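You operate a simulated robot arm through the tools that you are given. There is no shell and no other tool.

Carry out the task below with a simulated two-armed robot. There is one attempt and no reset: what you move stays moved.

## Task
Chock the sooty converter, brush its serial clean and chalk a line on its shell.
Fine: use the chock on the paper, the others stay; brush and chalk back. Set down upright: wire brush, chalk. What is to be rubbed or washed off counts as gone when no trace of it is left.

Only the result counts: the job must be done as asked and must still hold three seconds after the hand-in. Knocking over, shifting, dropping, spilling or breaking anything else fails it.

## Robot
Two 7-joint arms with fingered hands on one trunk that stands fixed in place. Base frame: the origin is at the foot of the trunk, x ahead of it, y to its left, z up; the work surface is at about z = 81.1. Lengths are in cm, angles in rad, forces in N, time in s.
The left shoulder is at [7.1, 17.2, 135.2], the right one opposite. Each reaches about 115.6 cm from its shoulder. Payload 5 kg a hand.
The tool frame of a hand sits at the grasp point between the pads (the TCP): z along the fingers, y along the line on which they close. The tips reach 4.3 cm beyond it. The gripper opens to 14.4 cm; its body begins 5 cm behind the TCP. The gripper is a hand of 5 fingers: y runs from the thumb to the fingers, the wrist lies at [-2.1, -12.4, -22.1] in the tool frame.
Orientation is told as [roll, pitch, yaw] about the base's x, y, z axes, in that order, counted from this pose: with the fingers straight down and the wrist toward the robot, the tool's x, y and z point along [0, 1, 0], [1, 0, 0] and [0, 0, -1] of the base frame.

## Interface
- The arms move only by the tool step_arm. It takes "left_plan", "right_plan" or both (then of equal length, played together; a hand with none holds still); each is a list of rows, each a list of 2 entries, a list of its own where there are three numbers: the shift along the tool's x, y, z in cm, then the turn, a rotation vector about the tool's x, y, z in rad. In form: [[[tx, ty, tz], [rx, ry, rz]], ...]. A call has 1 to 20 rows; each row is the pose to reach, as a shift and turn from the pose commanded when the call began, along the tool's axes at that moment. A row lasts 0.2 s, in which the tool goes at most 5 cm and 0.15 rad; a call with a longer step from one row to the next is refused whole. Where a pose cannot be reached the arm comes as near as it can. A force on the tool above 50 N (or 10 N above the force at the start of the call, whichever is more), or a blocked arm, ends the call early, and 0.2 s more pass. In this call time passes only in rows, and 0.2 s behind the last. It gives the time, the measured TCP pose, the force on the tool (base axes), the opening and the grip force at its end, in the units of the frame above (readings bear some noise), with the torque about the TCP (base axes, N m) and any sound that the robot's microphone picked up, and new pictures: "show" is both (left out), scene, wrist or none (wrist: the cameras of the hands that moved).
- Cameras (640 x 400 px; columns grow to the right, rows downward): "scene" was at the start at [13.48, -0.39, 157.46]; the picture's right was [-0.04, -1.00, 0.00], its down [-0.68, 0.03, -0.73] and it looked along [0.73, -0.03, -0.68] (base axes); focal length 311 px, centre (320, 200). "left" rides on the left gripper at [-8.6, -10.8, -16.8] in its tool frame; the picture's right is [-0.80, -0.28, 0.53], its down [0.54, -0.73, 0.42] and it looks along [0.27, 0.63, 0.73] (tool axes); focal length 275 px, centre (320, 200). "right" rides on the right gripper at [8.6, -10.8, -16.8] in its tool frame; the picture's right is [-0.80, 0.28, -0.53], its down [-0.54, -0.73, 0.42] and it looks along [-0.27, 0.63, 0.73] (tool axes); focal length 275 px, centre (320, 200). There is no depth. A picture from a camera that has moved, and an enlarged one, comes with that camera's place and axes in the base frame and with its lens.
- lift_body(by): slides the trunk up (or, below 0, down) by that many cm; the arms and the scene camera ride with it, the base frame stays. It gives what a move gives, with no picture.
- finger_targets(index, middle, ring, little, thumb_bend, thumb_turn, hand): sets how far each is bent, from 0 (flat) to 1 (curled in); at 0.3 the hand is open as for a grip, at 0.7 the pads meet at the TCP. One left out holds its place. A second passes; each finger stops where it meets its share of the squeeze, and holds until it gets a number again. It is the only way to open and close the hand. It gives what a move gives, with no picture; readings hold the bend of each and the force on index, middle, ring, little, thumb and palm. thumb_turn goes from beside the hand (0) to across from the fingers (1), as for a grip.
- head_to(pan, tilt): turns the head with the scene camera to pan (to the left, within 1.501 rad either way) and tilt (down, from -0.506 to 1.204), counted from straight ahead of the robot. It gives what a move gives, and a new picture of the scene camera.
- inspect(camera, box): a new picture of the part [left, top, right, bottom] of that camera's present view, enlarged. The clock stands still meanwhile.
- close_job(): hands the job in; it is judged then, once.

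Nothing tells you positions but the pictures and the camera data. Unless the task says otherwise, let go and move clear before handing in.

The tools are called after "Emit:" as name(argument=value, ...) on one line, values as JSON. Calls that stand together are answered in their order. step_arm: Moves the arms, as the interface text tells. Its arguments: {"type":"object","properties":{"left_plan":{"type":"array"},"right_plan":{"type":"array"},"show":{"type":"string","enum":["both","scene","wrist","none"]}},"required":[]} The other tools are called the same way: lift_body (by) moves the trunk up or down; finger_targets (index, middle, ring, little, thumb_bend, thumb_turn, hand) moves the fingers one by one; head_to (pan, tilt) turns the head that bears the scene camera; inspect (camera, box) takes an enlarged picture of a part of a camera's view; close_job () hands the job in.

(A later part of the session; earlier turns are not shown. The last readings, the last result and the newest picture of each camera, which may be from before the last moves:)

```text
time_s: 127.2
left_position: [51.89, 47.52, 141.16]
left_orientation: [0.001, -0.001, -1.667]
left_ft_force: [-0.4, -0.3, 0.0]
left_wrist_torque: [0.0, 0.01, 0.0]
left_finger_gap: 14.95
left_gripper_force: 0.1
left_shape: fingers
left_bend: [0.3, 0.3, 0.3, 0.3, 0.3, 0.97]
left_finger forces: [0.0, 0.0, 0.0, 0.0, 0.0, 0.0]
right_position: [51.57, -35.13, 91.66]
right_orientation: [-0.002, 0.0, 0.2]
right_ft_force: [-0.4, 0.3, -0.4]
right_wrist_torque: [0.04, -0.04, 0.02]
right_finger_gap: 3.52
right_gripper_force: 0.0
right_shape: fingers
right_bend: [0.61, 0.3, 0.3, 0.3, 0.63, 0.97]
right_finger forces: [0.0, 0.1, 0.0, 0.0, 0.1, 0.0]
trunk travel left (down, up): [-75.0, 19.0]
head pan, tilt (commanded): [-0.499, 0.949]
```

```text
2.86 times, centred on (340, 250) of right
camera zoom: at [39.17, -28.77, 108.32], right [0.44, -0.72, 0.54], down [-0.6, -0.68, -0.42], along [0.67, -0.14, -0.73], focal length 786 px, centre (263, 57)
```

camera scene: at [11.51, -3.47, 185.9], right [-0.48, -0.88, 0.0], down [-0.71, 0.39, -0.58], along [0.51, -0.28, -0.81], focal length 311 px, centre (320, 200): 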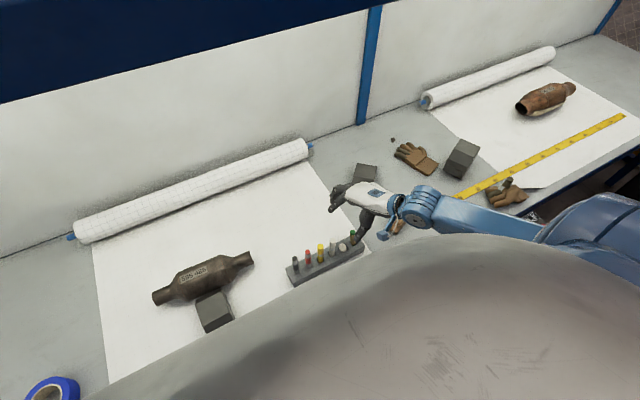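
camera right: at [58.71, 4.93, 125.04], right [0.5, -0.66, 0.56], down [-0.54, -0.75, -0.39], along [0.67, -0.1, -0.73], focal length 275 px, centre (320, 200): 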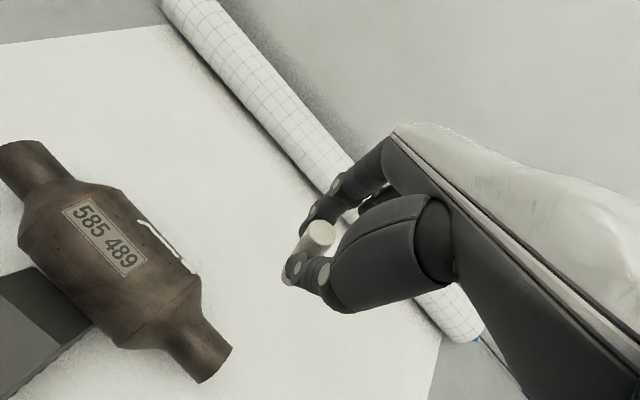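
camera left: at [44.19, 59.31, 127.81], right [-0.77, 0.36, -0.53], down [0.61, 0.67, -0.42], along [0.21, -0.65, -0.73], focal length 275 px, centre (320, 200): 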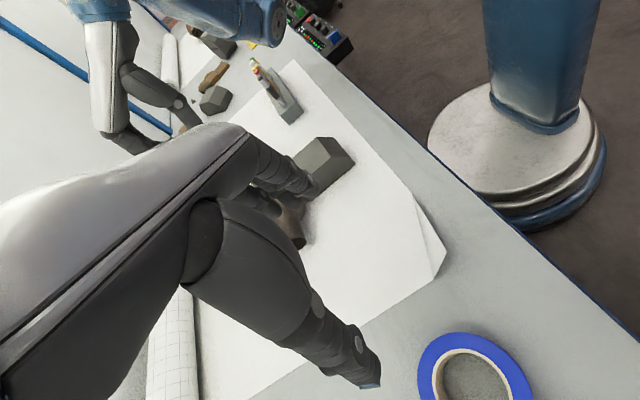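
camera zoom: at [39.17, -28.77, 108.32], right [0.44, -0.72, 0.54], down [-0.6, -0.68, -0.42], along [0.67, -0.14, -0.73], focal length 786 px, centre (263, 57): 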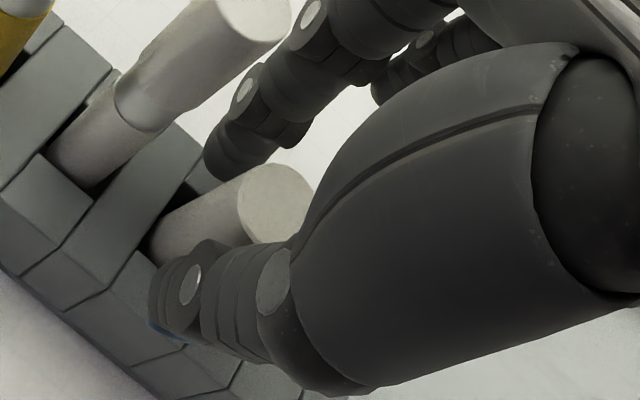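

Emit:
finger_targets(hand="right", index=0.58, thumb_bend=0.6)

Emit:
inspect(camera="scene", box=[325, 205, 375, 260])

Emit:
inspect(camera="right", box=[260, 180, 420, 320])

```text
time_s: 128.2
left_position: [51.76, 47.56, 141.14]
left_orientation: [0.0, 0.0, -1.667]
left_ft_force: [-0.6, 0.0, -0.6]
left_wrist_torque: [0.04, 0.01, 0.01]
left_finger_gap: 14.97
left_gripper_force: 0.0
left_shape: fingers
left_bend: [0.3, 0.3, 0.3, 0.3, 0.3, 0.97]
left_finger forces: [0.0, 0.0, 0.1, 0.1, 0.1, 0.0]
right_position: [51.62, -35.18, 91.69]
right_orientation: [-0.002, -0.001, 0.198]
right_ft_force: [-0.4, -0.8, -0.1]
right_wrist_torque: [0.01, -0.01, -0.01]
right_finger_gap: 4.72
right_gripper_force: 0.1
right_shape: fingers
right_bend: [0.57, 0.3, 0.3, 0.3, 0.6, 0.97]
right_finger forces: [0.1, 0.1, 0.0, 0.0, 0.1, 0.0]
trunk travel left (down, up): [-75.0, 19.0]
head pan, tilt (commanded): [-0.499, 0.949]
```

```text
7.27 times, centred on (350, 232) of scene
camera zoom: at [11.56, -3.49, 185.91], right [-0.48, -0.88, 0.0], down [-0.71, 0.39, -0.58], along [0.51, -0.28, -0.81], focal length 2264 px, centre (102, -36)
```

zoom: 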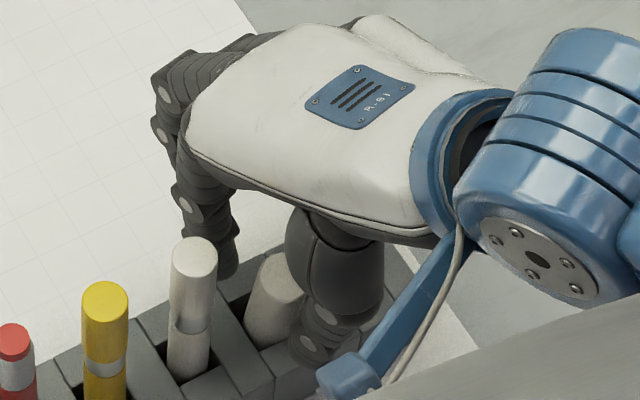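

```text
2.86 times, centred on (340, 250) of right
camera zoom: at [39.17, -28.77, 108.31], right [0.44, -0.72, 0.54], down [-0.6, -0.68, -0.42], along [0.67, -0.14, -0.73], focal length 786 px, centre (263, 57)
```

zoom: 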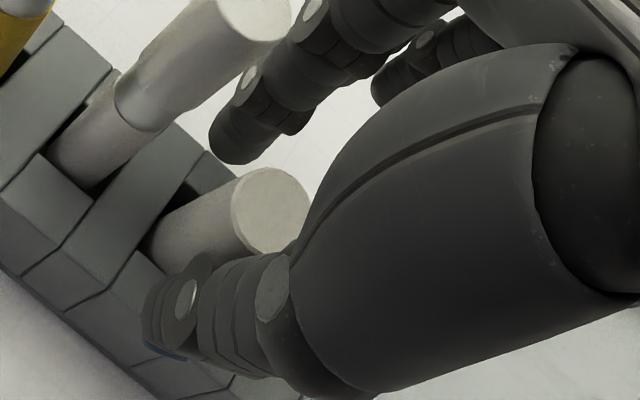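

Emit:
step_arm(right_plan=[[[0, 0, -0.6], [0, 0, 0]]], show="none")

Emit:
finger_targets(hand="right", index=0.45, thumb_bend=0.48)

Emit:
step_arm(right_plan=[[[0, 0, -3], [0, 0, 0]], [[0, 0, -7], [0, 0, 0]], [[0, 0, -11], [0, 0, 0]], [[-3, -2, -14], [0, 0, 0]], [[-7, -4, -15], [0, 0, 0]], [[-11, -6, -15], [0, 0, 0]]], show="none")

Emit:
inspect(camera="scene", box=[325, 205, 375, 260])

Emit:
inspect(camera="right", box=[40, 120, 240, 300])

```text
time_s: 128.6
left_position: [51.86, 47.54, 141.06]
left_orientation: [0.0, 0.001, -1.665]
left_ft_force: [1.1, -0.3, -0.3]
left_wrist_torque: [0.0, 0.03, 0.0]
left_finger_gap: 14.98
left_gripper_force: 0.1
left_shape: fingers
left_bend: [0.3, 0.3, 0.3, 0.3, 0.3, 0.97]
left_finger forces: [0.0, 0.0, 0.0, 0.0, 0.1, 0.0]
right_position: [51.68, -35.07, 92.31]
right_orientation: [-0.005, -0.002, 0.199]
right_ft_force: [0.5, 0.6, 0.1]
right_wrist_torque: [0.01, 0.0, -0.02]
right_finger_gap: 4.76
right_gripper_force: 0.0
right_shape: fingers
right_bend: [0.57, 0.3, 0.3, 0.3, 0.6, 0.97]
right_finger forces: [0.0, 0.0, 0.0, 0.0, 0.0, 0.0]
trunk travel left (down, up): [-75.0, 19.0]
head pan, tilt (commanded): [-0.499, 0.949]
```

```text
time_s: 129.6
left_position: [51.96, 47.51, 141.01]
left_orientation: [0.0, -0.001, -1.667]
left_ft_force: [-0.3, -0.2, -0.2]
left_wrist_torque: [-0.04, 0.04, -0.01]
left_finger_gap: 14.96
left_gripper_force: 0.1
left_shape: fingers
left_bend: [0.3, 0.3, 0.3, 0.3, 0.3, 0.97]
left_finger forces: [0.1, 0.0, 0.0, 0.1, 0.0, 0.0]
right_position: [51.61, -35.11, 92.29]
right_orientation: [-0.005, 0.001, 0.2]
right_ft_force: [0.3, 0.5, 0.6]
right_wrist_torque: [-0.01, 0.0, 0.01]
right_finger_gap: 9.09
right_gripper_force: 0.1
right_shape: fingers
right_bend: [0.45, 0.3, 0.3, 0.3, 0.48, 0.97]
right_finger forces: [0.0, 0.0, 0.1, 0.0, 0.1, 0.0]
trunk travel left (down, up): [-75.0, 19.0]
head pan, tilt (commanded): [-0.499, 0.949]
```

```text
time_s: 131.0
left_position: [51.79, 47.43, 141.22]
left_orientation: [0.0, 0.0, -1.666]
left_ft_force: [-0.8, 0.1, -1.0]
left_wrist_torque: [-0.03, -0.01, -0.01]
left_finger_gap: 14.96
left_gripper_force: 0.1
left_shape: fingers
left_bend: [0.3, 0.3, 0.3, 0.3, 0.3, 0.97]
left_finger forces: [0.1, 0.1, 0.0, 0.0, 0.0, 0.0]
right_position: [48.03, -47.08, 107.15]
right_orientation: [-0.001, -0.001, 0.201]
right_ft_force: [1.0, -0.6, -0.1]
right_wrist_torque: [-0.03, 0.02, -0.02]
right_finger_gap: 9.1
right_gripper_force: 0.0
right_shape: fingers
right_bend: [0.45, 0.3, 0.3, 0.3, 0.48, 0.98]
right_finger forces: [0.1, 0.1, 0.1, 0.0, 0.0, 0.0]
trunk travel left (down, up): [-75.0, 19.0]
head pan, tilt (commanded): [-0.499, 0.949]
```

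```text
7.27 times, centred on (350, 232) of scene
camera zoom: at [11.54, -3.61, 185.9], right [-0.48, -0.88, 0.0], down [-0.71, 0.39, -0.58], along [0.51, -0.28, -0.81], focal length 2264 px, centre (102, -36)
```

zoom: 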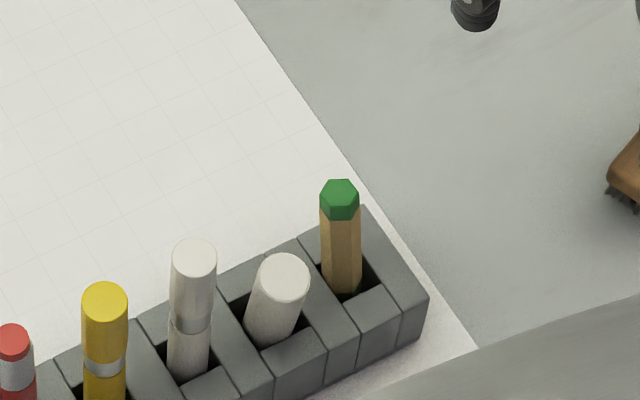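

```text
2.22 times, centred on (140, 210) of right
camera zoom: at [35.45, -40.73, 123.84], right [0.44, -0.72, 0.54], down [-0.6, -0.68, -0.42], along [0.67, -0.14, -0.73], focal length 612 px, centre (720, 178)
```

zoom: 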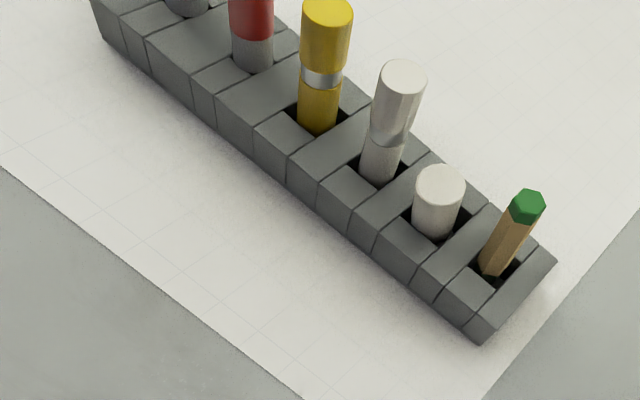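

The chalk now stands in its own slot with only a slight lean, much as it began. With the right hand clear, I'll use the left hand's camera low beside the chock to verify it still touches the converter.

Emit:
step_arm(left_plan=[[[-0.1, 1.67, 3.8], [0, 0, 0]], [[-0.2, 3.3, 7.6], [0, 0, 0]], [[-0.3, 5.0, 11.4], [-0.05, 0, 0]], [[-0.4, 6.7, 15.2], [-0.1, 0, 0]], [[-0.5, 8.3, 19.0], [-0.15, 0, 0]], [[-0.6, 10.0, 22.8], [-0.2, 0, 0]], [[-0.7, 11.7, 26.6], [-0.27, 0, 0]], [[-0.8, 13.3, 30.4], [-0.34, 0, 0]], [[-0.9, 15.0, 34.2], [-0.41, 0, 0]], [[-1.0, 16.7, 38.0], [-0.48, 0, 0]], [[-1.1, 18.3, 41.8], [-0.54, 0, 0]], [[-1.28, 19.5, 44.5], [-0.6, 0, 0]]], show="wrist")

Emit:
inspect(camera="left", box=[260, 180, 460, 340])

```text
time_s: 133.6
left_position: [48.88, 28.19, 96.69]
left_orientation: [0.004, -0.601, -1.666]
left_ft_force: [0.7, 0.3, -0.4]
left_wrist_torque: [0.01, 0.04, -0.02]
left_finger_gap: 14.95
left_gripper_force: 0.1
left_shape: fingers
left_bend: [0.3, 0.3, 0.3, 0.3, 0.3, 0.98]
left_finger forces: [0.1, 0.0, 0.0, 0.0, 0.0, 0.0]
right_position: [48.08, -46.97, 107.11]
right_orientation: [-0.001, 0.0, 0.198]
right_ft_force: [0.0, 0.4, -0.2]
right_wrist_torque: [0.02, -0.03, 0.0]
right_finger_gap: 9.1
right_gripper_force: 0.1
right_shape: fingers
right_bend: [0.45, 0.3, 0.3, 0.3, 0.48, 0.98]
right_finger forces: [0.1, 0.1, 0.0, 0.0, 0.0, 0.0]
trunk travel left (down, up): [-75.0, 19.0]
head pan, tilt (commanded): [-0.499, 0.949]
camera left: at [41.84, 47.32, 104.43], right [-0.8, 0.01, -0.6], down [0.58, 0.31, -0.76], along [0.18, -0.95, -0.25], focal length 275 px, centre (320, 200)
```

left: 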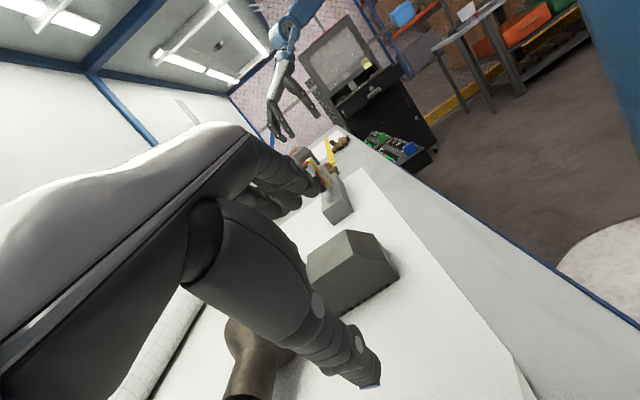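

```text
2.50 times, centred on (360, 260) of left
camera zoom: at [41.84, 47.32, 104.43], right [-0.8, 0.01, -0.6], down [0.58, 0.31, -0.76], along [0.18, -0.95, -0.25], focal length 688 px, centre (220, 50)
```

zoom: 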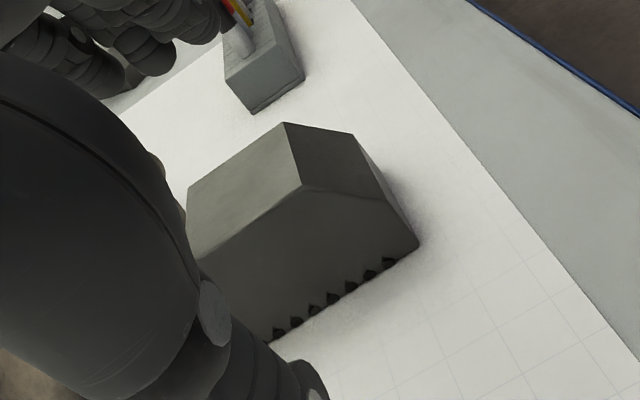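

Emit:
step_arm(left_plan=[[[4, 0.68, -1.66], [0, 0, 0]], [[7.96, 1.35, -3.32], [0, 0, 0]]], show="wrist")

Emit:
inspect(camera="left", box=[290, 200, 490, 340])

```text
time_s: 134.2
left_position: [56.8, 28.27, 100.12]
left_orientation: [-0.005, -0.597, -1.667]
left_ft_force: [-0.4, 0.8, -0.5]
left_wrist_torque: [-0.02, 0.0, -0.01]
left_finger_gap: 14.97
left_gripper_force: 0.0
left_shape: fingers
left_bend: [0.3, 0.3, 0.3, 0.3, 0.3, 0.98]
left_finger forces: [0.0, 0.1, 0.0, 0.0, 0.1, 0.0]
right_position: [48.25, -47.08, 107.03]
right_orientation: [0.0, 0.003, 0.201]
right_ft_force: [0.6, 0.2, 0.6]
right_wrist_torque: [0.0, 0.06, 0.01]
right_finger_gap: 9.09
right_gripper_force: 0.0
right_shape: fingers
right_bend: [0.45, 0.3, 0.3, 0.3, 0.48, 0.98]
right_finger forces: [0.0, 0.0, 0.0, 0.0, 0.0, 0.0]
trunk travel left (down, up): [-75.0, 19.0]
head pan, tilt (commanded): [-0.499, 0.949]
camera left: at [49.83, 47.4, 107.89], right [-0.8, 0.01, -0.6], down [0.57, 0.31, -0.76], along [0.18, -0.95, -0.25], focal length 275 px, centre (320, 200)
```

left: 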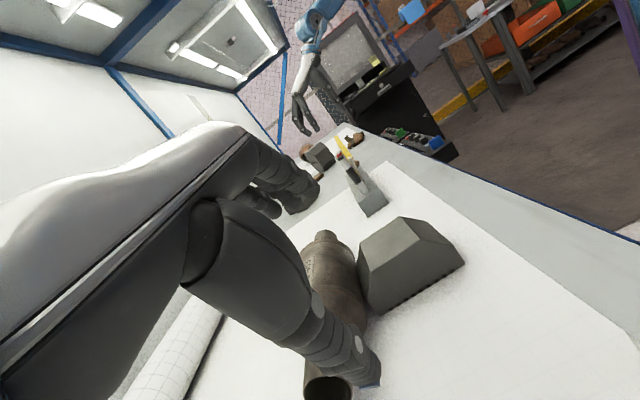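

```text
2.86 times, centred on (390, 270) of left
camera zoom: at [49.83, 47.4, 107.89], right [-0.8, 0.01, -0.6], down [0.57, 0.31, -0.76], along [0.18, -0.95, -0.25], focal length 786 px, centre (120, 0)
```

zoom: 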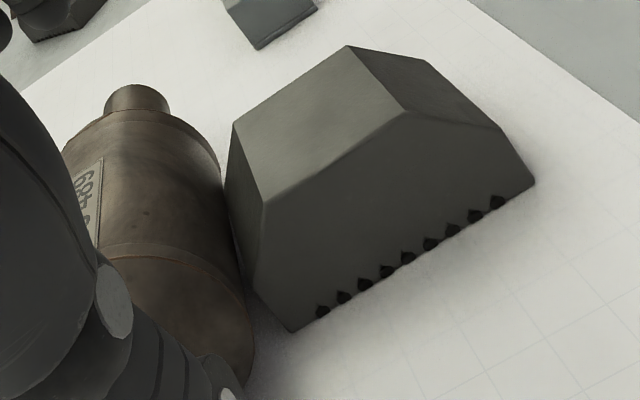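

Emit:
inspect(camera="left", box=[340, 230, 400, 320])

Emit:
inspect(camera="left", box=[280, 120, 400, 230])

```text
4.44 times, centred on (370, 275) of left
camera zoom: at [49.83, 47.4, 107.89], right [-0.8, 0.01, -0.6], down [0.57, 0.31, -0.76], along [0.18, -0.95, -0.25], focal length 1224 px, centre (98, -133)
```

zoom: 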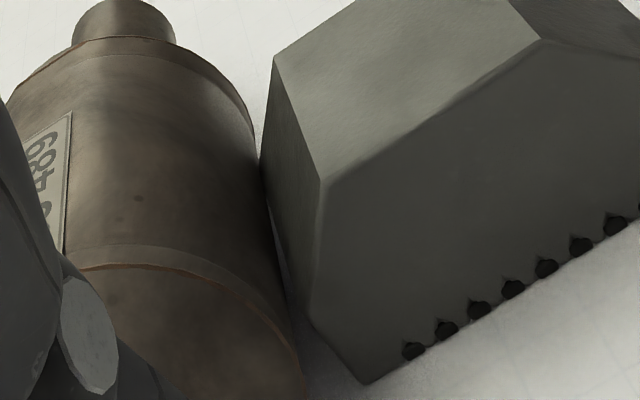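

```text
3.64 times, centred on (340, 175) of left
camera zoom: at [49.83, 47.4, 107.89], right [-0.8, 0.01, -0.6], down [0.57, 0.31, -0.76], along [0.18, -0.95, -0.25], focal length 1001 px, centre (247, 291)
```

zoom: 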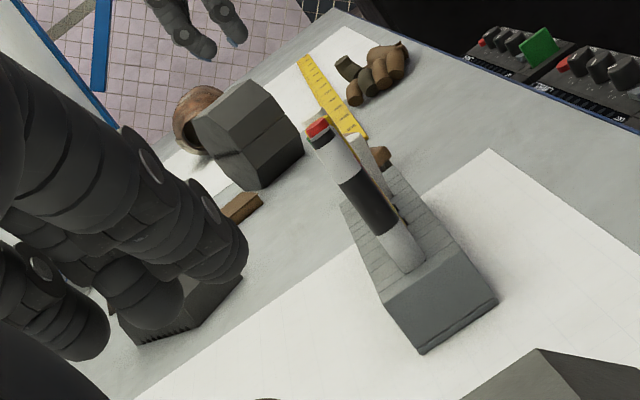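

From low on the left I can see the chock touches the converter at its right corner but has opened about 0.6 cm at its left. I'll square it up with a gentle push from behind using the left fist, so first I'll lift that hand and close it.

Emit:
step_arm(left_plan=[[[-2, -3.0, -3.0], [0.12, 0, 0]], [[-6, -3.5, -4.5], [0.24, 0, 0]], [[-10, -2.5, -4.0], [0.36, 0, 0]], [[-14, 0.5, -3.0], [0.48, 0, 0]], [[-17.5, 4.0, -1.0], [0.6, 0, 0.03]]], show="none")

Emit:
finger_targets(hand="left", index=0.7, middle=0.7, ring=0.7, little=0.7, thumb_bend=0.6)

Emit:
head_to(pan=0.2, tilt=1.0)

Emit:
inspect(camera="left", box=[0, 0, 640, 400])

```text
refused: row 4 steps farther than a row can; nothing moved
```

```text
time_s: 135.2
left_position: [56.57, 28.44, 100.36]
left_orientation: [0.0, -0.599, -1.667]
left_ft_force: [0.5, 0.0, -0.2]
left_wrist_torque: [0.0, 0.0, 0.0]
left_finger_gap: 2.55
left_gripper_force: 0.0
left_shape: fingers
left_bend: [0.7, 0.7, 0.7, 0.7, 0.6, 0.98]
left_finger forces: [0.0, 0.0, 0.1, 0.0, 0.0, 0.0]
right_position: [47.81, -47.0, 107.15]
right_orientation: [-0.001, 0.0, 0.198]
right_ft_force: [0.4, -0.3, 0.8]
right_wrist_torque: [0.03, -0.02, 0.0]
right_finger_gap: 9.14
right_gripper_force: 0.1
right_shape: fingers
right_bend: [0.45, 0.3, 0.3, 0.3, 0.48, 0.98]
right_finger forces: [0.1, 0.0, 0.0, 0.1, 0.1, 0.0]
trunk travel left (down, up): [-75.0, 19.0]
head pan, tilt (commanded): [-0.499, 0.949]
```

```text
time_s: 136.2
left_position: [56.57, 28.47, 100.15]
left_orientation: [0.001, -0.599, -1.666]
left_ft_force: [-0.4, 0.0, 0.7]
left_wrist_torque: [0.04, 0.0, -0.03]
left_finger_gap: 2.57
left_gripper_force: 0.0
left_shape: fingers
left_bend: [0.7, 0.7, 0.7, 0.7, 0.6, 0.98]
left_finger forces: [0.1, 0.0, 0.0, 0.1, 0.1, 0.0]
right_position: [47.82, -47.04, 107.23]
right_orientation: [-0.002, 0.001, 0.2]
right_ft_force: [0.3, -0.1, -0.4]
right_wrist_torque: [0.0, 0.02, 0.0]
right_finger_gap: 9.09
right_gripper_force: 0.0
right_shape: fingers
right_bend: [0.45, 0.3, 0.3, 0.3, 0.48, 0.98]
right_finger forces: [0.0, 0.0, 0.1, 0.0, 0.1, 0.0]
trunk travel left (down, up): [-75.0, 19.0]
head pan, tilt (commanded): [0.201, 1.0]
camera scene: at [12.0, 1.35, 185.55], right [0.2, -0.98, 0.0], down [-0.82, -0.17, -0.54], along [0.53, 0.11, -0.84], focal length 311 px, centre (320, 200)
```

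scene: 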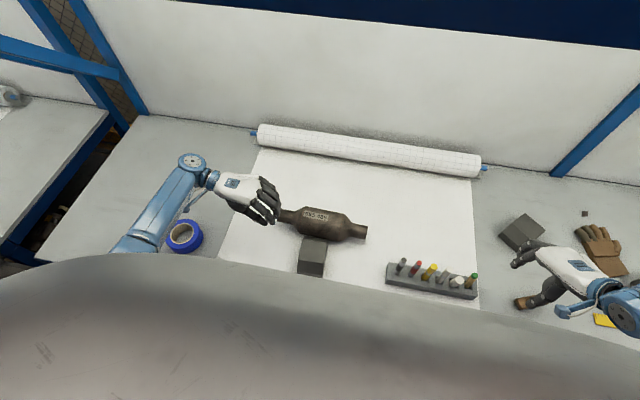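

```text
1.00 times, centred on (320, 200) of left (not enlarged: the box is as wide or as high as the picture)
camera zoom: at [49.65, 47.47, 108.02], right [-0.8, 0.01, -0.6], down [0.57, 0.31, -0.76], along [0.18, -0.95, -0.25], focal length 275 px, centre (320, 200)
```

zoom: 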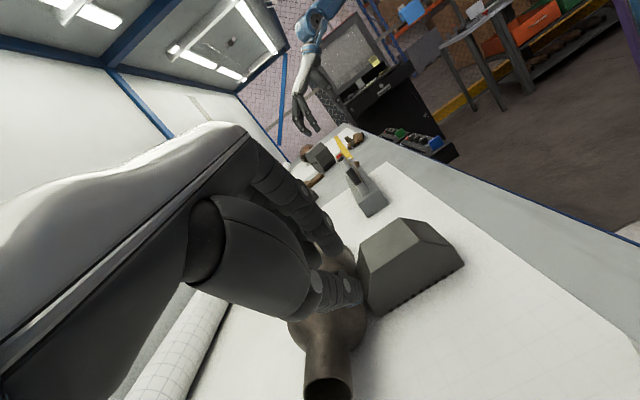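

Emit:
inspect(camera="left", box=[330, 220, 410, 330])

Emit:
inspect(camera="scene", box=[270, 190, 370, 290])

```text
3.64 times, centred on (370, 275) of left
camera zoom: at [49.65, 47.47, 108.02], right [-0.8, 0.01, -0.6], down [0.57, 0.31, -0.76], along [0.18, -0.95, -0.25], focal length 1001 px, centre (138, -73)
```

zoom: 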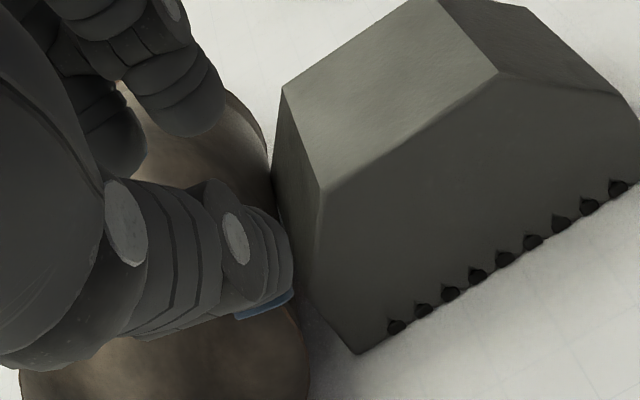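

```text
4.00 times, centred on (320, 240) of scene
camera zoom: at [12.0, 1.35, 185.55], right [0.2, -0.98, 0.0], down [-0.82, -0.17, -0.54], along [0.53, 0.11, -0.84], focal length 1245 px, centre (320, 40)
```

zoom: 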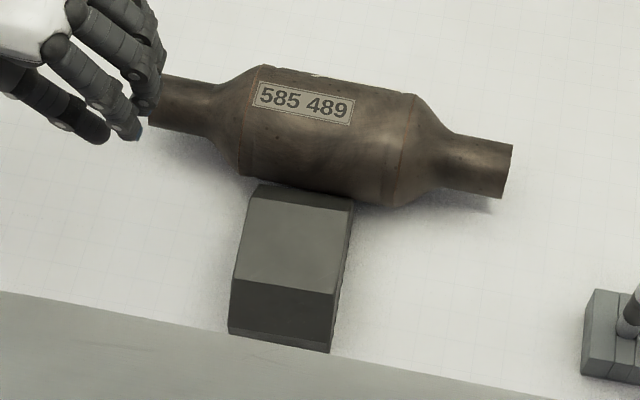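

Emit:
step_arm(left_plan=[[[-2.88, 2.5, 0.7], [0.1, 0, 0]], [[-5.76, 5.0, 1.4], [0.2, 0, 0]], [[-8.64, 7.5, 2.1], [0.3, 0, 0]], [[-11.5, 10.0, 2.8], [0.4, 0, 0]], [[-14.4, 12.5, 3.5], [0.5, 0, 0]], [[-17.27, 14.97, 4.19], [0.6, 0, 0]]], show="both")

Emit:
inspect(camera="scene", box=[240, 200, 360, 300])

```text
time_s: 137.6
left_position: [38.05, 15.17, 105.22]
left_orientation: [0.002, 0.001, -1.665]
left_ft_force: [0.2, -1.1, 0.8]
left_wrist_torque: [0.0, -0.03, 0.03]
left_finger_gap: 2.52
left_gripper_force: 0.1
left_shape: fingers
left_bend: [0.7, 0.7, 0.7, 0.7, 0.6, 0.98]
left_finger forces: [0.0, 0.0, 0.0, 0.0, 0.0, 0.0]
right_position: [47.83, -47.01, 107.25]
right_orientation: [-0.002, -0.001, 0.2]
right_ft_force: [0.4, 0.1, -0.4]
right_wrist_torque: [0.01, -0.01, 0.01]
right_finger_gap: 9.09
right_gripper_force: 0.1
right_shape: fingers
right_bend: [0.45, 0.3, 0.3, 0.3, 0.48, 0.98]
right_finger forces: [0.0, 0.0, 0.0, 0.1, 0.1, 0.0]
trunk travel left (down, up): [-75.0, 19.0]
head pan, tilt (commanded): [0.201, 1.0]
camera scene: at [11.95, 1.26, 185.55], right [0.2, -0.98, 0.0], down [-0.82, -0.17, -0.54], along [0.53, 0.11, -0.84], focal length 311 px, centre (320, 200)
camera left: at [30.25, 26.74, 122.1], right [-0.77, 0.36, -0.53], down [0.61, 0.67, -0.42], along [0.21, -0.65, -0.73], focal length 275 px, centre (320, 200)
```

scene: 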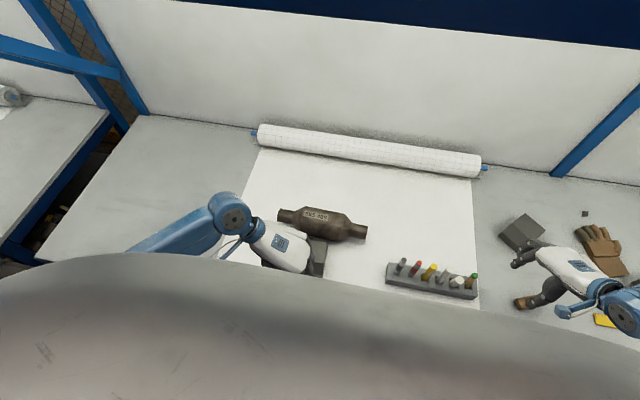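
left: 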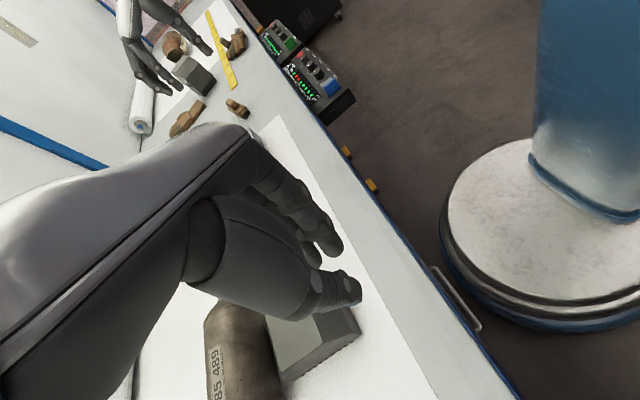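

```text
4.00 times, centred on (300, 250) of scene
camera zoom: at [11.95, 1.26, 185.55], right [0.2, -0.98, 0.0], down [-0.82, -0.17, -0.54], along [0.53, 0.11, -0.84], focal length 1245 px, centre (400, 0)
```

zoom: 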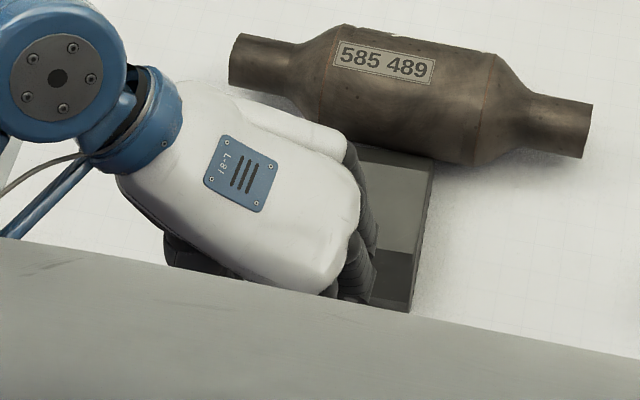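

Emit:
step_arm(left_plan=[[[-1.76, -2.14, 2], [0, 0, 0]], [[-1.76, -2.14, 6.5], [0, 0, 0]], [[-1.76, -2.14, 11], [0, 0, 0]], [[-1.76, -2.14, 15], [0, 0, 0]], [[-1.76, -2.14, 18], [0, 0, 0]]], show="wrist")

Emit:
inspect(camera="left", box=[160, 160, 400, 400])

Emit:
inspect(camera="scene", box=[240, 200, 360, 300])

```text
time_s: 138.8
left_position: [36.56, 17.58, 87.12]
left_orientation: [0.0, 0.0, -1.667]
left_ft_force: [0.1, 0.1, -0.1]
left_wrist_torque: [-0.01, -0.01, 0.01]
left_finger_gap: 2.52
left_gripper_force: 0.1
left_shape: fingers
left_bend: [0.7, 0.7, 0.7, 0.7, 0.6, 0.98]
left_finger forces: [0.0, 0.0, 0.0, 0.0, 0.1, 0.0]
right_position: [47.95, -46.92, 107.15]
right_orientation: [-0.004, 0.001, 0.201]
right_ft_force: [-1.0, 0.0, -0.4]
right_wrist_torque: [0.02, 0.01, 0.03]
right_finger_gap: 9.07
right_gripper_force: 0.0
right_shape: fingers
right_bend: [0.45, 0.3, 0.3, 0.3, 0.48, 0.98]
right_finger forces: [0.0, 0.0, 0.0, 0.0, 0.0, 0.0]
trunk travel left (down, up): [-75.0, 19.0]
head pan, tilt (commanded): [0.201, 1.0]
camera left: at [28.84, 29.13, 103.92], right [-0.77, 0.36, -0.53], down [0.61, 0.67, -0.42], along [0.21, -0.65, -0.73], focal length 275 px, centre (320, 200)
```

left: 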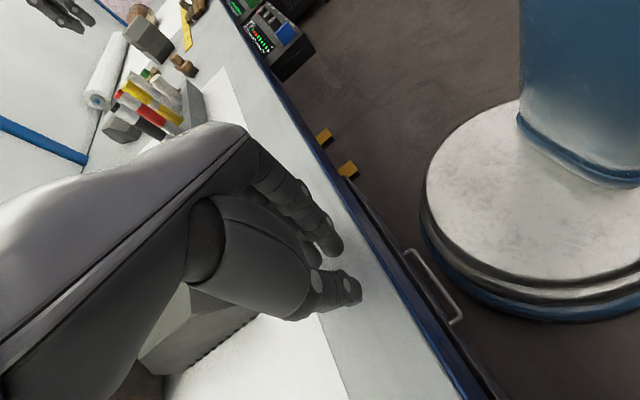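

```text
1.67 times, centred on (280, 280) of left
camera zoom: at [28.84, 29.13, 103.92], right [-0.77, 0.36, -0.53], down [0.61, 0.67, -0.42], along [0.21, -0.65, -0.73], focal length 459 px, centre (387, 67)
```

zoom: 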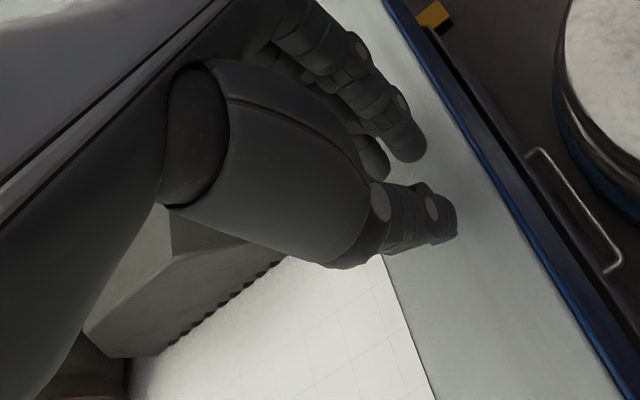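

```text
4.00 times, centred on (300, 250) of scene
camera zoom: at [12.0, 1.4, 185.56], right [0.2, -0.98, 0.0], down [-0.82, -0.17, -0.54], along [0.53, 0.11, -0.84], focal length 1245 px, centre (400, 0)
```

zoom: 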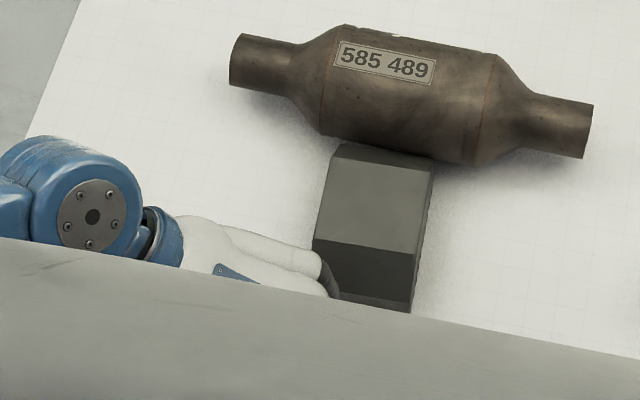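

Emit:
step_arm(left_plan=[[[0.5, -0.05, 0], [0, 0, 0]], [[1.0, -0.1, 0], [0, 0, 0]]], show="none")

Emit:
inspect(camera="scene", box=[240, 200, 360, 300])

Emit:
step_arm(left_plan=[[[0.5, -0.05, 0], [0, 0, 0]]], show="none")

Emit:
inspect(camera="scene", box=[240, 200, 360, 300])

```text
time_s: 139.4
left_position: [37.59, 17.59, 87.07]
left_orientation: [0.0, 0.001, -1.666]
left_ft_force: [-0.2, 0.2, 0.3]
left_wrist_torque: [-0.01, -0.03, 0.03]
left_finger_gap: 2.5
left_gripper_force: 0.1
left_shape: fingers
left_bend: [0.7, 0.7, 0.7, 0.7, 0.6, 0.98]
left_finger forces: [0.0, 0.0, 0.1, 0.0, 0.0, 0.1]
right_position: [47.85, -47.0, 107.07]
right_orientation: [-0.004, -0.001, 0.2]
right_ft_force: [0.4, 0.3, -0.3]
right_wrist_torque: [-0.02, 0.01, 0.0]
right_finger_gap: 9.08
right_gripper_force: 0.1
right_shape: fingers
right_bend: [0.45, 0.3, 0.3, 0.3, 0.48, 0.98]
right_finger forces: [0.0, 0.0, 0.0, 0.1, 0.0, 0.1]
trunk travel left (down, up): [-75.0, 19.0]
head pan, tilt (commanded): [0.201, 1.0]
```

```text
4.00 times, centred on (300, 250) of scene
camera zoom: at [12.05, 1.39, 185.54], right [0.2, -0.98, 0.0], down [-0.82, -0.17, -0.54], along [0.53, 0.11, -0.84], focal length 1245 px, centre (400, 0)
```

zoom: 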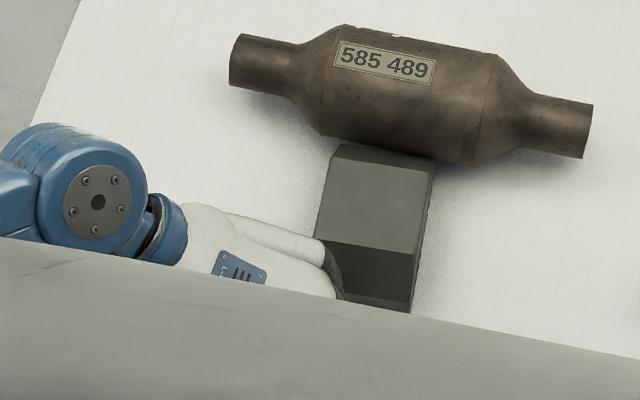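

```text
time_s: 139.8
left_position: [37.96, 17.65, 87.05]
left_orientation: [0.0, 0.001, -1.668]
left_ft_force: [-0.1, 0.0, -0.2]
left_wrist_torque: [0.0, 0.0, -0.01]
left_finger_gap: 2.55
left_gripper_force: 0.0
left_shape: fingers
left_bend: [0.7, 0.7, 0.7, 0.7, 0.6, 0.98]
left_finger forces: [0.0, 0.1, 0.0, 0.1, 0.0, 0.1]
right_position: [47.87, -46.95, 107.26]
right_orientation: [-0.004, 0.001, 0.199]
right_ft_force: [0.1, 0.0, 0.3]
right_wrist_torque: [-0.04, 0.02, 0.01]
right_finger_gap: 9.07
right_gripper_force: 0.1
right_shape: fingers
right_bend: [0.45, 0.3, 0.3, 0.3, 0.48, 0.98]
right_finger forces: [0.0, 0.0, 0.0, 0.1, 0.1, 0.0]
trunk travel left (down, up): [-75.0, 19.0]
head pan, tilt (commanded): [0.201, 1.0]
```

```text
4.00 times, centred on (300, 250) of scene
camera zoom: at [12.01, 1.35, 185.55], right [0.2, -0.98, 0.0], down [-0.82, -0.17, -0.54], along [0.53, 0.11, -0.84], focal length 1245 px, centre (400, 0)
```

zoom: 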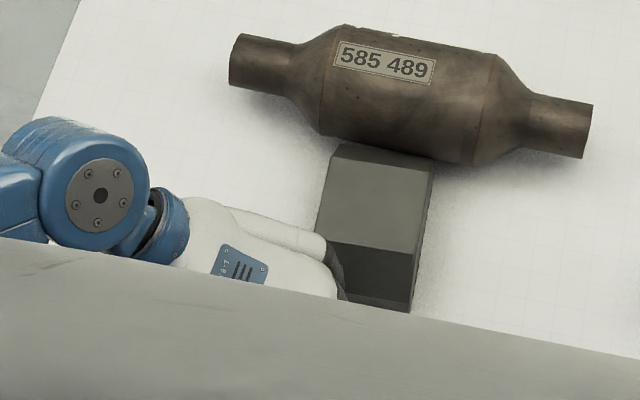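

Emit:
step_arm(left_plan=[[[0.4, -0.04, 0], [0, 0, 0]]], show="none")

Emit:
step_arm(left_plan=[[[0.4, -0.04, 0], [0, 0, 0]]], show="none")

Emit:
step_arm(left_plan=[[[0.4, -0.04, 0], [0, 0, 0]]], show="none")

Emit:
inspect(camera="scene", box=[240, 200, 360, 300])

```text
time_s: 140.2
left_position: [38.33, 17.54, 87.12]
left_orientation: [-0.001, 0.0, -1.666]
left_ft_force: [0.5, 0.8, 0.1]
left_wrist_torque: [-0.03, 0.01, 0.0]
left_finger_gap: 2.51
left_gripper_force: 0.1
left_shape: fingers
left_bend: [0.7, 0.7, 0.7, 0.7, 0.6, 0.98]
left_finger forces: [0.0, 0.1, 0.0, 0.0, 0.0, 0.0]
right_position: [47.78, -46.94, 107.26]
right_orientation: [-0.002, 0.001, 0.199]
right_ft_force: [-0.3, 0.9, 0.8]
right_wrist_torque: [-0.01, 0.0, 0.03]
right_finger_gap: 9.09
right_gripper_force: 0.1
right_shape: fingers
right_bend: [0.45, 0.3, 0.3, 0.3, 0.48, 0.98]
right_finger forces: [0.0, 0.1, 0.0, 0.0, 0.0, 0.0]
trunk travel left (down, up): [-75.0, 19.0]
head pan, tilt (commanded): [0.201, 1.0]
```

```text
time_s: 140.6
left_position: [38.85, 17.46, 87.06]
left_orientation: [0.0, 0.002, -1.667]
left_ft_force: [0.1, -0.4, 0.5]
left_wrist_torque: [-0.02, -0.03, -0.02]
left_finger_gap: 2.53
left_gripper_force: 0.0
left_shape: fingers
left_bend: [0.7, 0.7, 0.7, 0.7, 0.6, 0.98]
left_finger forces: [0.0, 0.0, 0.0, 0.0, 0.0, 0.0]
right_position: [47.91, -46.99, 107.27]
right_orientation: [-0.003, 0.001, 0.199]
right_ft_force: [0.7, -0.1, 0.9]
right_wrist_torque: [-0.01, 0.01, -0.02]
right_finger_gap: 9.1
right_gripper_force: 0.0
right_shape: fingers
right_bend: [0.45, 0.3, 0.3, 0.3, 0.48, 0.98]
right_finger forces: [0.0, 0.0, 0.0, 0.0, 0.0, 0.0]
trunk travel left (down, up): [-75.0, 19.0]
head pan, tilt (commanded): [0.201, 1.0]
```

```text
time_s: 141.0
left_position: [39.25, 17.52, 87.25]
left_orientation: [0.0, -0.002, -1.666]
left_ft_force: [-1.2, -0.1, -0.3]
left_wrist_torque: [0.0, -0.03, 0.02]
left_finger_gap: 2.54
left_gripper_force: 0.0
left_shape: fingers
left_bend: [0.7, 0.7, 0.7, 0.7, 0.6, 0.98]
left_finger forces: [0.1, 0.1, 0.0, 0.0, 0.1, 0.0]
right_position: [47.83, -47.1, 107.06]
right_orientation: [-0.003, -0.001, 0.198]
right_ft_force: [1.0, 0.4, 0.8]
right_wrist_torque: [0.02, 0.03, -0.01]
right_finger_gap: 9.09
right_gripper_force: 0.1
right_shape: fingers
right_bend: [0.45, 0.3, 0.3, 0.3, 0.48, 0.98]
right_finger forces: [0.0, 0.1, 0.0, 0.1, 0.1, 0.0]
trunk travel left (down, up): [-75.0, 19.0]
head pan, tilt (commanded): [0.201, 1.0]
```

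```text
4.00 times, centred on (300, 250) of scene
camera zoom: at [12.01, 1.35, 185.55], right [0.2, -0.98, 0.0], down [-0.82, -0.17, -0.54], along [0.53, 0.11, -0.84], focal length 1245 px, centre (400, 0)
```

zoom: 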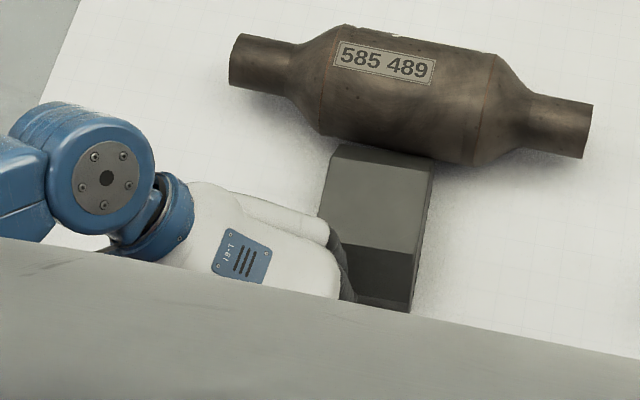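

Emit:
step_arm(left_plan=[[[0.3, -0.03, 0], [0, 0, 0]]], show="none")

Emit:
step_arm(left_plan=[[[0.3, -0.03, 0], [0, 0, 0]]], show="none")

Emit:
inspect(camera="scene", box=[240, 200, 360, 300])

Emit:
inspect(camera="left", box=[120, 240, 320, 400])

```text
time_s: 141.4
left_position: [39.51, 17.42, 87.16]
left_orientation: [-0.003, -0.001, -1.667]
left_ft_force: [-0.7, -0.9, 0.7]
left_wrist_torque: [-0.02, 0.02, 0.0]
left_finger_gap: 2.52
left_gripper_force: 0.1
left_shape: fingers
left_bend: [0.7, 0.7, 0.7, 0.7, 0.6, 0.98]
left_finger forces: [0.0, 0.1, 0.0, 0.1, 0.1, 0.1]
right_position: [48.01, -46.96, 107.25]
right_orientation: [-0.003, 0.0, 0.2]
right_ft_force: [0.0, 0.4, 1.0]
right_wrist_torque: [0.0, -0.04, -0.03]
right_finger_gap: 9.11
right_gripper_force: 0.0
right_shape: fingers
right_bend: [0.45, 0.3, 0.3, 0.3, 0.48, 0.98]
right_finger forces: [0.1, 0.0, 0.0, 0.0, 0.0, 0.0]
trunk travel left (down, up): [-75.0, 19.0]
head pan, tilt (commanded): [0.201, 1.0]
```

```text
time_s: 141.8
left_position: [39.83, 17.58, 87.11]
left_orientation: [0.0, 0.0, -1.667]
left_ft_force: [-0.4, 0.4, -0.7]
left_wrist_torque: [0.02, -0.02, -0.02]
left_finger_gap: 2.55
left_gripper_force: 0.0
left_shape: fingers
left_bend: [0.7, 0.7, 0.7, 0.7, 0.6, 0.98]
left_finger forces: [0.0, 0.0, 0.1, 0.0, 0.0, 0.0]
right_position: [47.91, -46.97, 107.22]
right_orientation: [-0.003, 0.0, 0.198]
right_ft_force: [0.7, 0.1, 0.0]
right_wrist_torque: [-0.02, 0.0, -0.01]
right_finger_gap: 9.1
right_gripper_force: 0.0
right_shape: fingers
right_bend: [0.45, 0.3, 0.3, 0.3, 0.48, 0.98]
right_finger forces: [0.0, 0.0, 0.0, 0.0, 0.0, 0.0]
trunk travel left (down, up): [-75.0, 19.0]
head pan, tilt (commanded): [0.201, 1.0]
```

```text
4.00 times, centred on (300, 250) of scene
camera zoom: at [12.02, 1.35, 185.55], right [0.2, -0.98, 0.0], down [-0.82, -0.17, -0.54], along [0.53, 0.11, -0.84], focal length 1245 px, centre (400, 0)
```

zoom: 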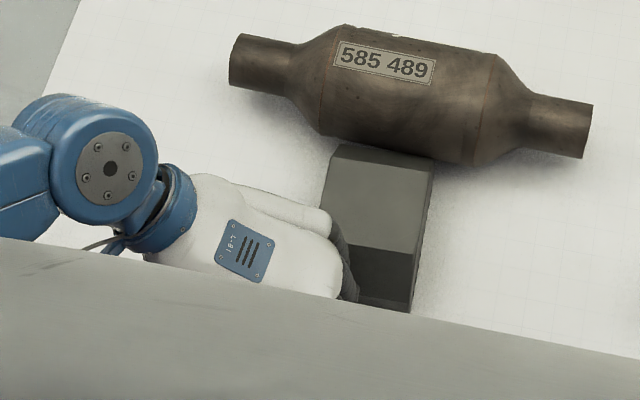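

```text
2.50 times, centred on (220, 320) of left
camera zoom: at [32.21, 29.09, 103.94], right [-0.77, 0.36, -0.53], down [0.61, 0.67, -0.42], along [0.21, -0.65, -0.73], focal length 688 px, centre (570, -100)
```

zoom: 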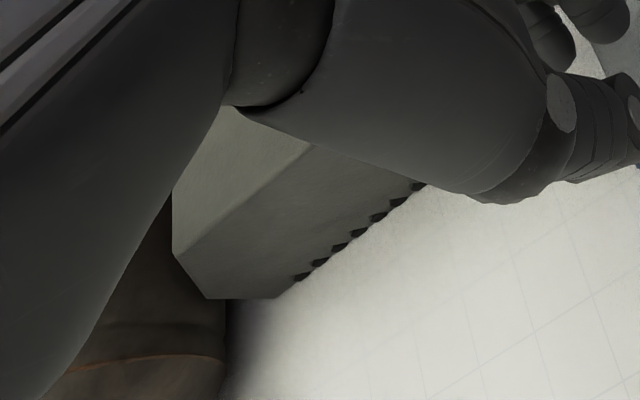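

Emit:
step_arm(left_plan=[[[0.35, -0.03, 0], [0, 0, 0]]], show="none")

Emit:
step_arm(left_plan=[[[0.35, -0.03, 0], [0, 0, 0]]], show="none")

Emit:
step_arm(left_plan=[[[0.35, -0.03, 0], [0, 0, 0]]], show="none")

Emit:
inspect(camera="scene", box=[240, 200, 360, 300])

```text
time_s: 142.2
left_position: [40.19, 17.44, 87.21]
left_orientation: [0.001, 0.0, -1.666]
left_ft_force: [-1.3, -0.5, 1.2]
left_wrist_torque: [-0.05, -0.02, -0.06]
left_finger_gap: 2.53
left_gripper_force: 1.3
left_shape: fingers
left_bend: [0.7, 0.7, 0.7, 0.7, 0.6, 0.98]
left_finger forces: [0.0, 0.0, 0.1, 1.6, 0.1, 0.1]
right_position: [47.87, -47.11, 107.24]
right_orientation: [-0.004, 0.0, 0.2]
right_ft_force: [0.6, -0.3, 0.8]
right_wrist_torque: [-0.01, 0.0, 0.01]
right_finger_gap: 9.11
right_gripper_force: 0.1
right_shape: fingers
right_bend: [0.45, 0.3, 0.3, 0.3, 0.48, 0.98]
right_finger forces: [0.1, 0.1, 0.0, 0.0, 0.1, 0.0]
trunk travel left (down, up): [-75.0, 19.0]
head pan, tilt (commanded): [0.201, 1.0]
```

```text
time_s: 142.6
left_position: [40.44, 17.59, 87.16]
left_orientation: [-0.001, 0.0, -1.667]
left_ft_force: [-3.8, -0.9, 0.8]
left_wrist_torque: [-0.06, 0.01, -0.14]
left_finger_gap: 2.54
left_gripper_force: 1.5
left_shape: fingers
left_bend: [0.7, 0.7, 0.7, 0.7, 0.6, 0.98]
left_finger forces: [0.0, 0.1, 0.0, 3.3, 0.0, 0.1]
right_position: [47.83, -46.99, 107.26]
right_orientation: [-0.005, -0.003, 0.198]
right_ft_force: [-0.4, -0.2, 0.0]
right_wrist_torque: [-0.03, -0.01, 0.01]
right_finger_gap: 9.08
right_gripper_force: 0.1
right_shape: fingers
right_bend: [0.45, 0.3, 0.3, 0.3, 0.48, 0.98]
right_finger forces: [0.0, 0.0, 0.0, 0.0, 0.0, 0.0]
trunk travel left (down, up): [-75.0, 19.0]
head pan, tilt (commanded): [0.201, 1.0]
```

```text
time_s: 143.0
left_position: [40.79, 17.41, 87.17]
left_orientation: [0.0, -0.002, -1.667]
left_ft_force: [-5.3, -0.6, 0.9]
left_wrist_torque: [-0.06, 0.02, -0.19]
left_finger_gap: 2.55
left_gripper_force: 2.1
left_shape: fingers
left_bend: [0.7, 0.7, 0.7, 0.7, 0.6, 0.98]
left_finger forces: [0.0, 0.1, 0.0, 5.0, 0.0, 0.0]
right_position: [47.87, -46.97, 107.16]
right_orientation: [-0.002, -0.002, 0.198]
right_ft_force: [0.1, -0.4, 0.5]
right_wrist_torque: [-0.01, 0.02, 0.02]
right_finger_gap: 9.1
right_gripper_force: 0.0
right_shape: fingers
right_bend: [0.45, 0.3, 0.3, 0.3, 0.48, 0.98]
right_finger forces: [0.1, 0.0, 0.0, 0.0, 0.0, 0.0]
trunk travel left (down, up): [-75.0, 19.0]
head pan, tilt (commanded): [0.201, 1.0]
```

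```text
4.00 times, centred on (300, 250) of scene
camera zoom: at [11.9, 1.33, 185.56], right [0.2, -0.98, 0.0], down [-0.82, -0.17, -0.54], along [0.53, 0.11, -0.84], focal length 1245 px, centre (400, 0)
```

zoom: 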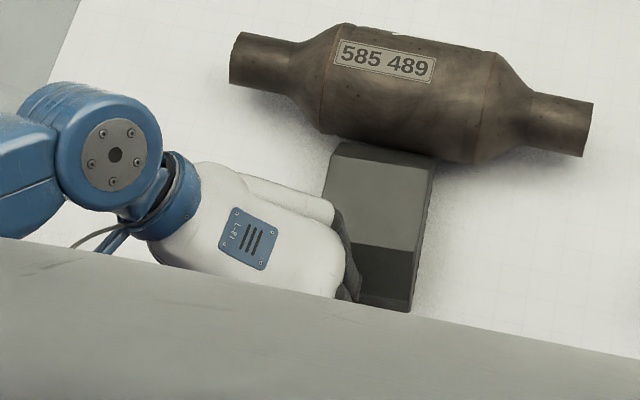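

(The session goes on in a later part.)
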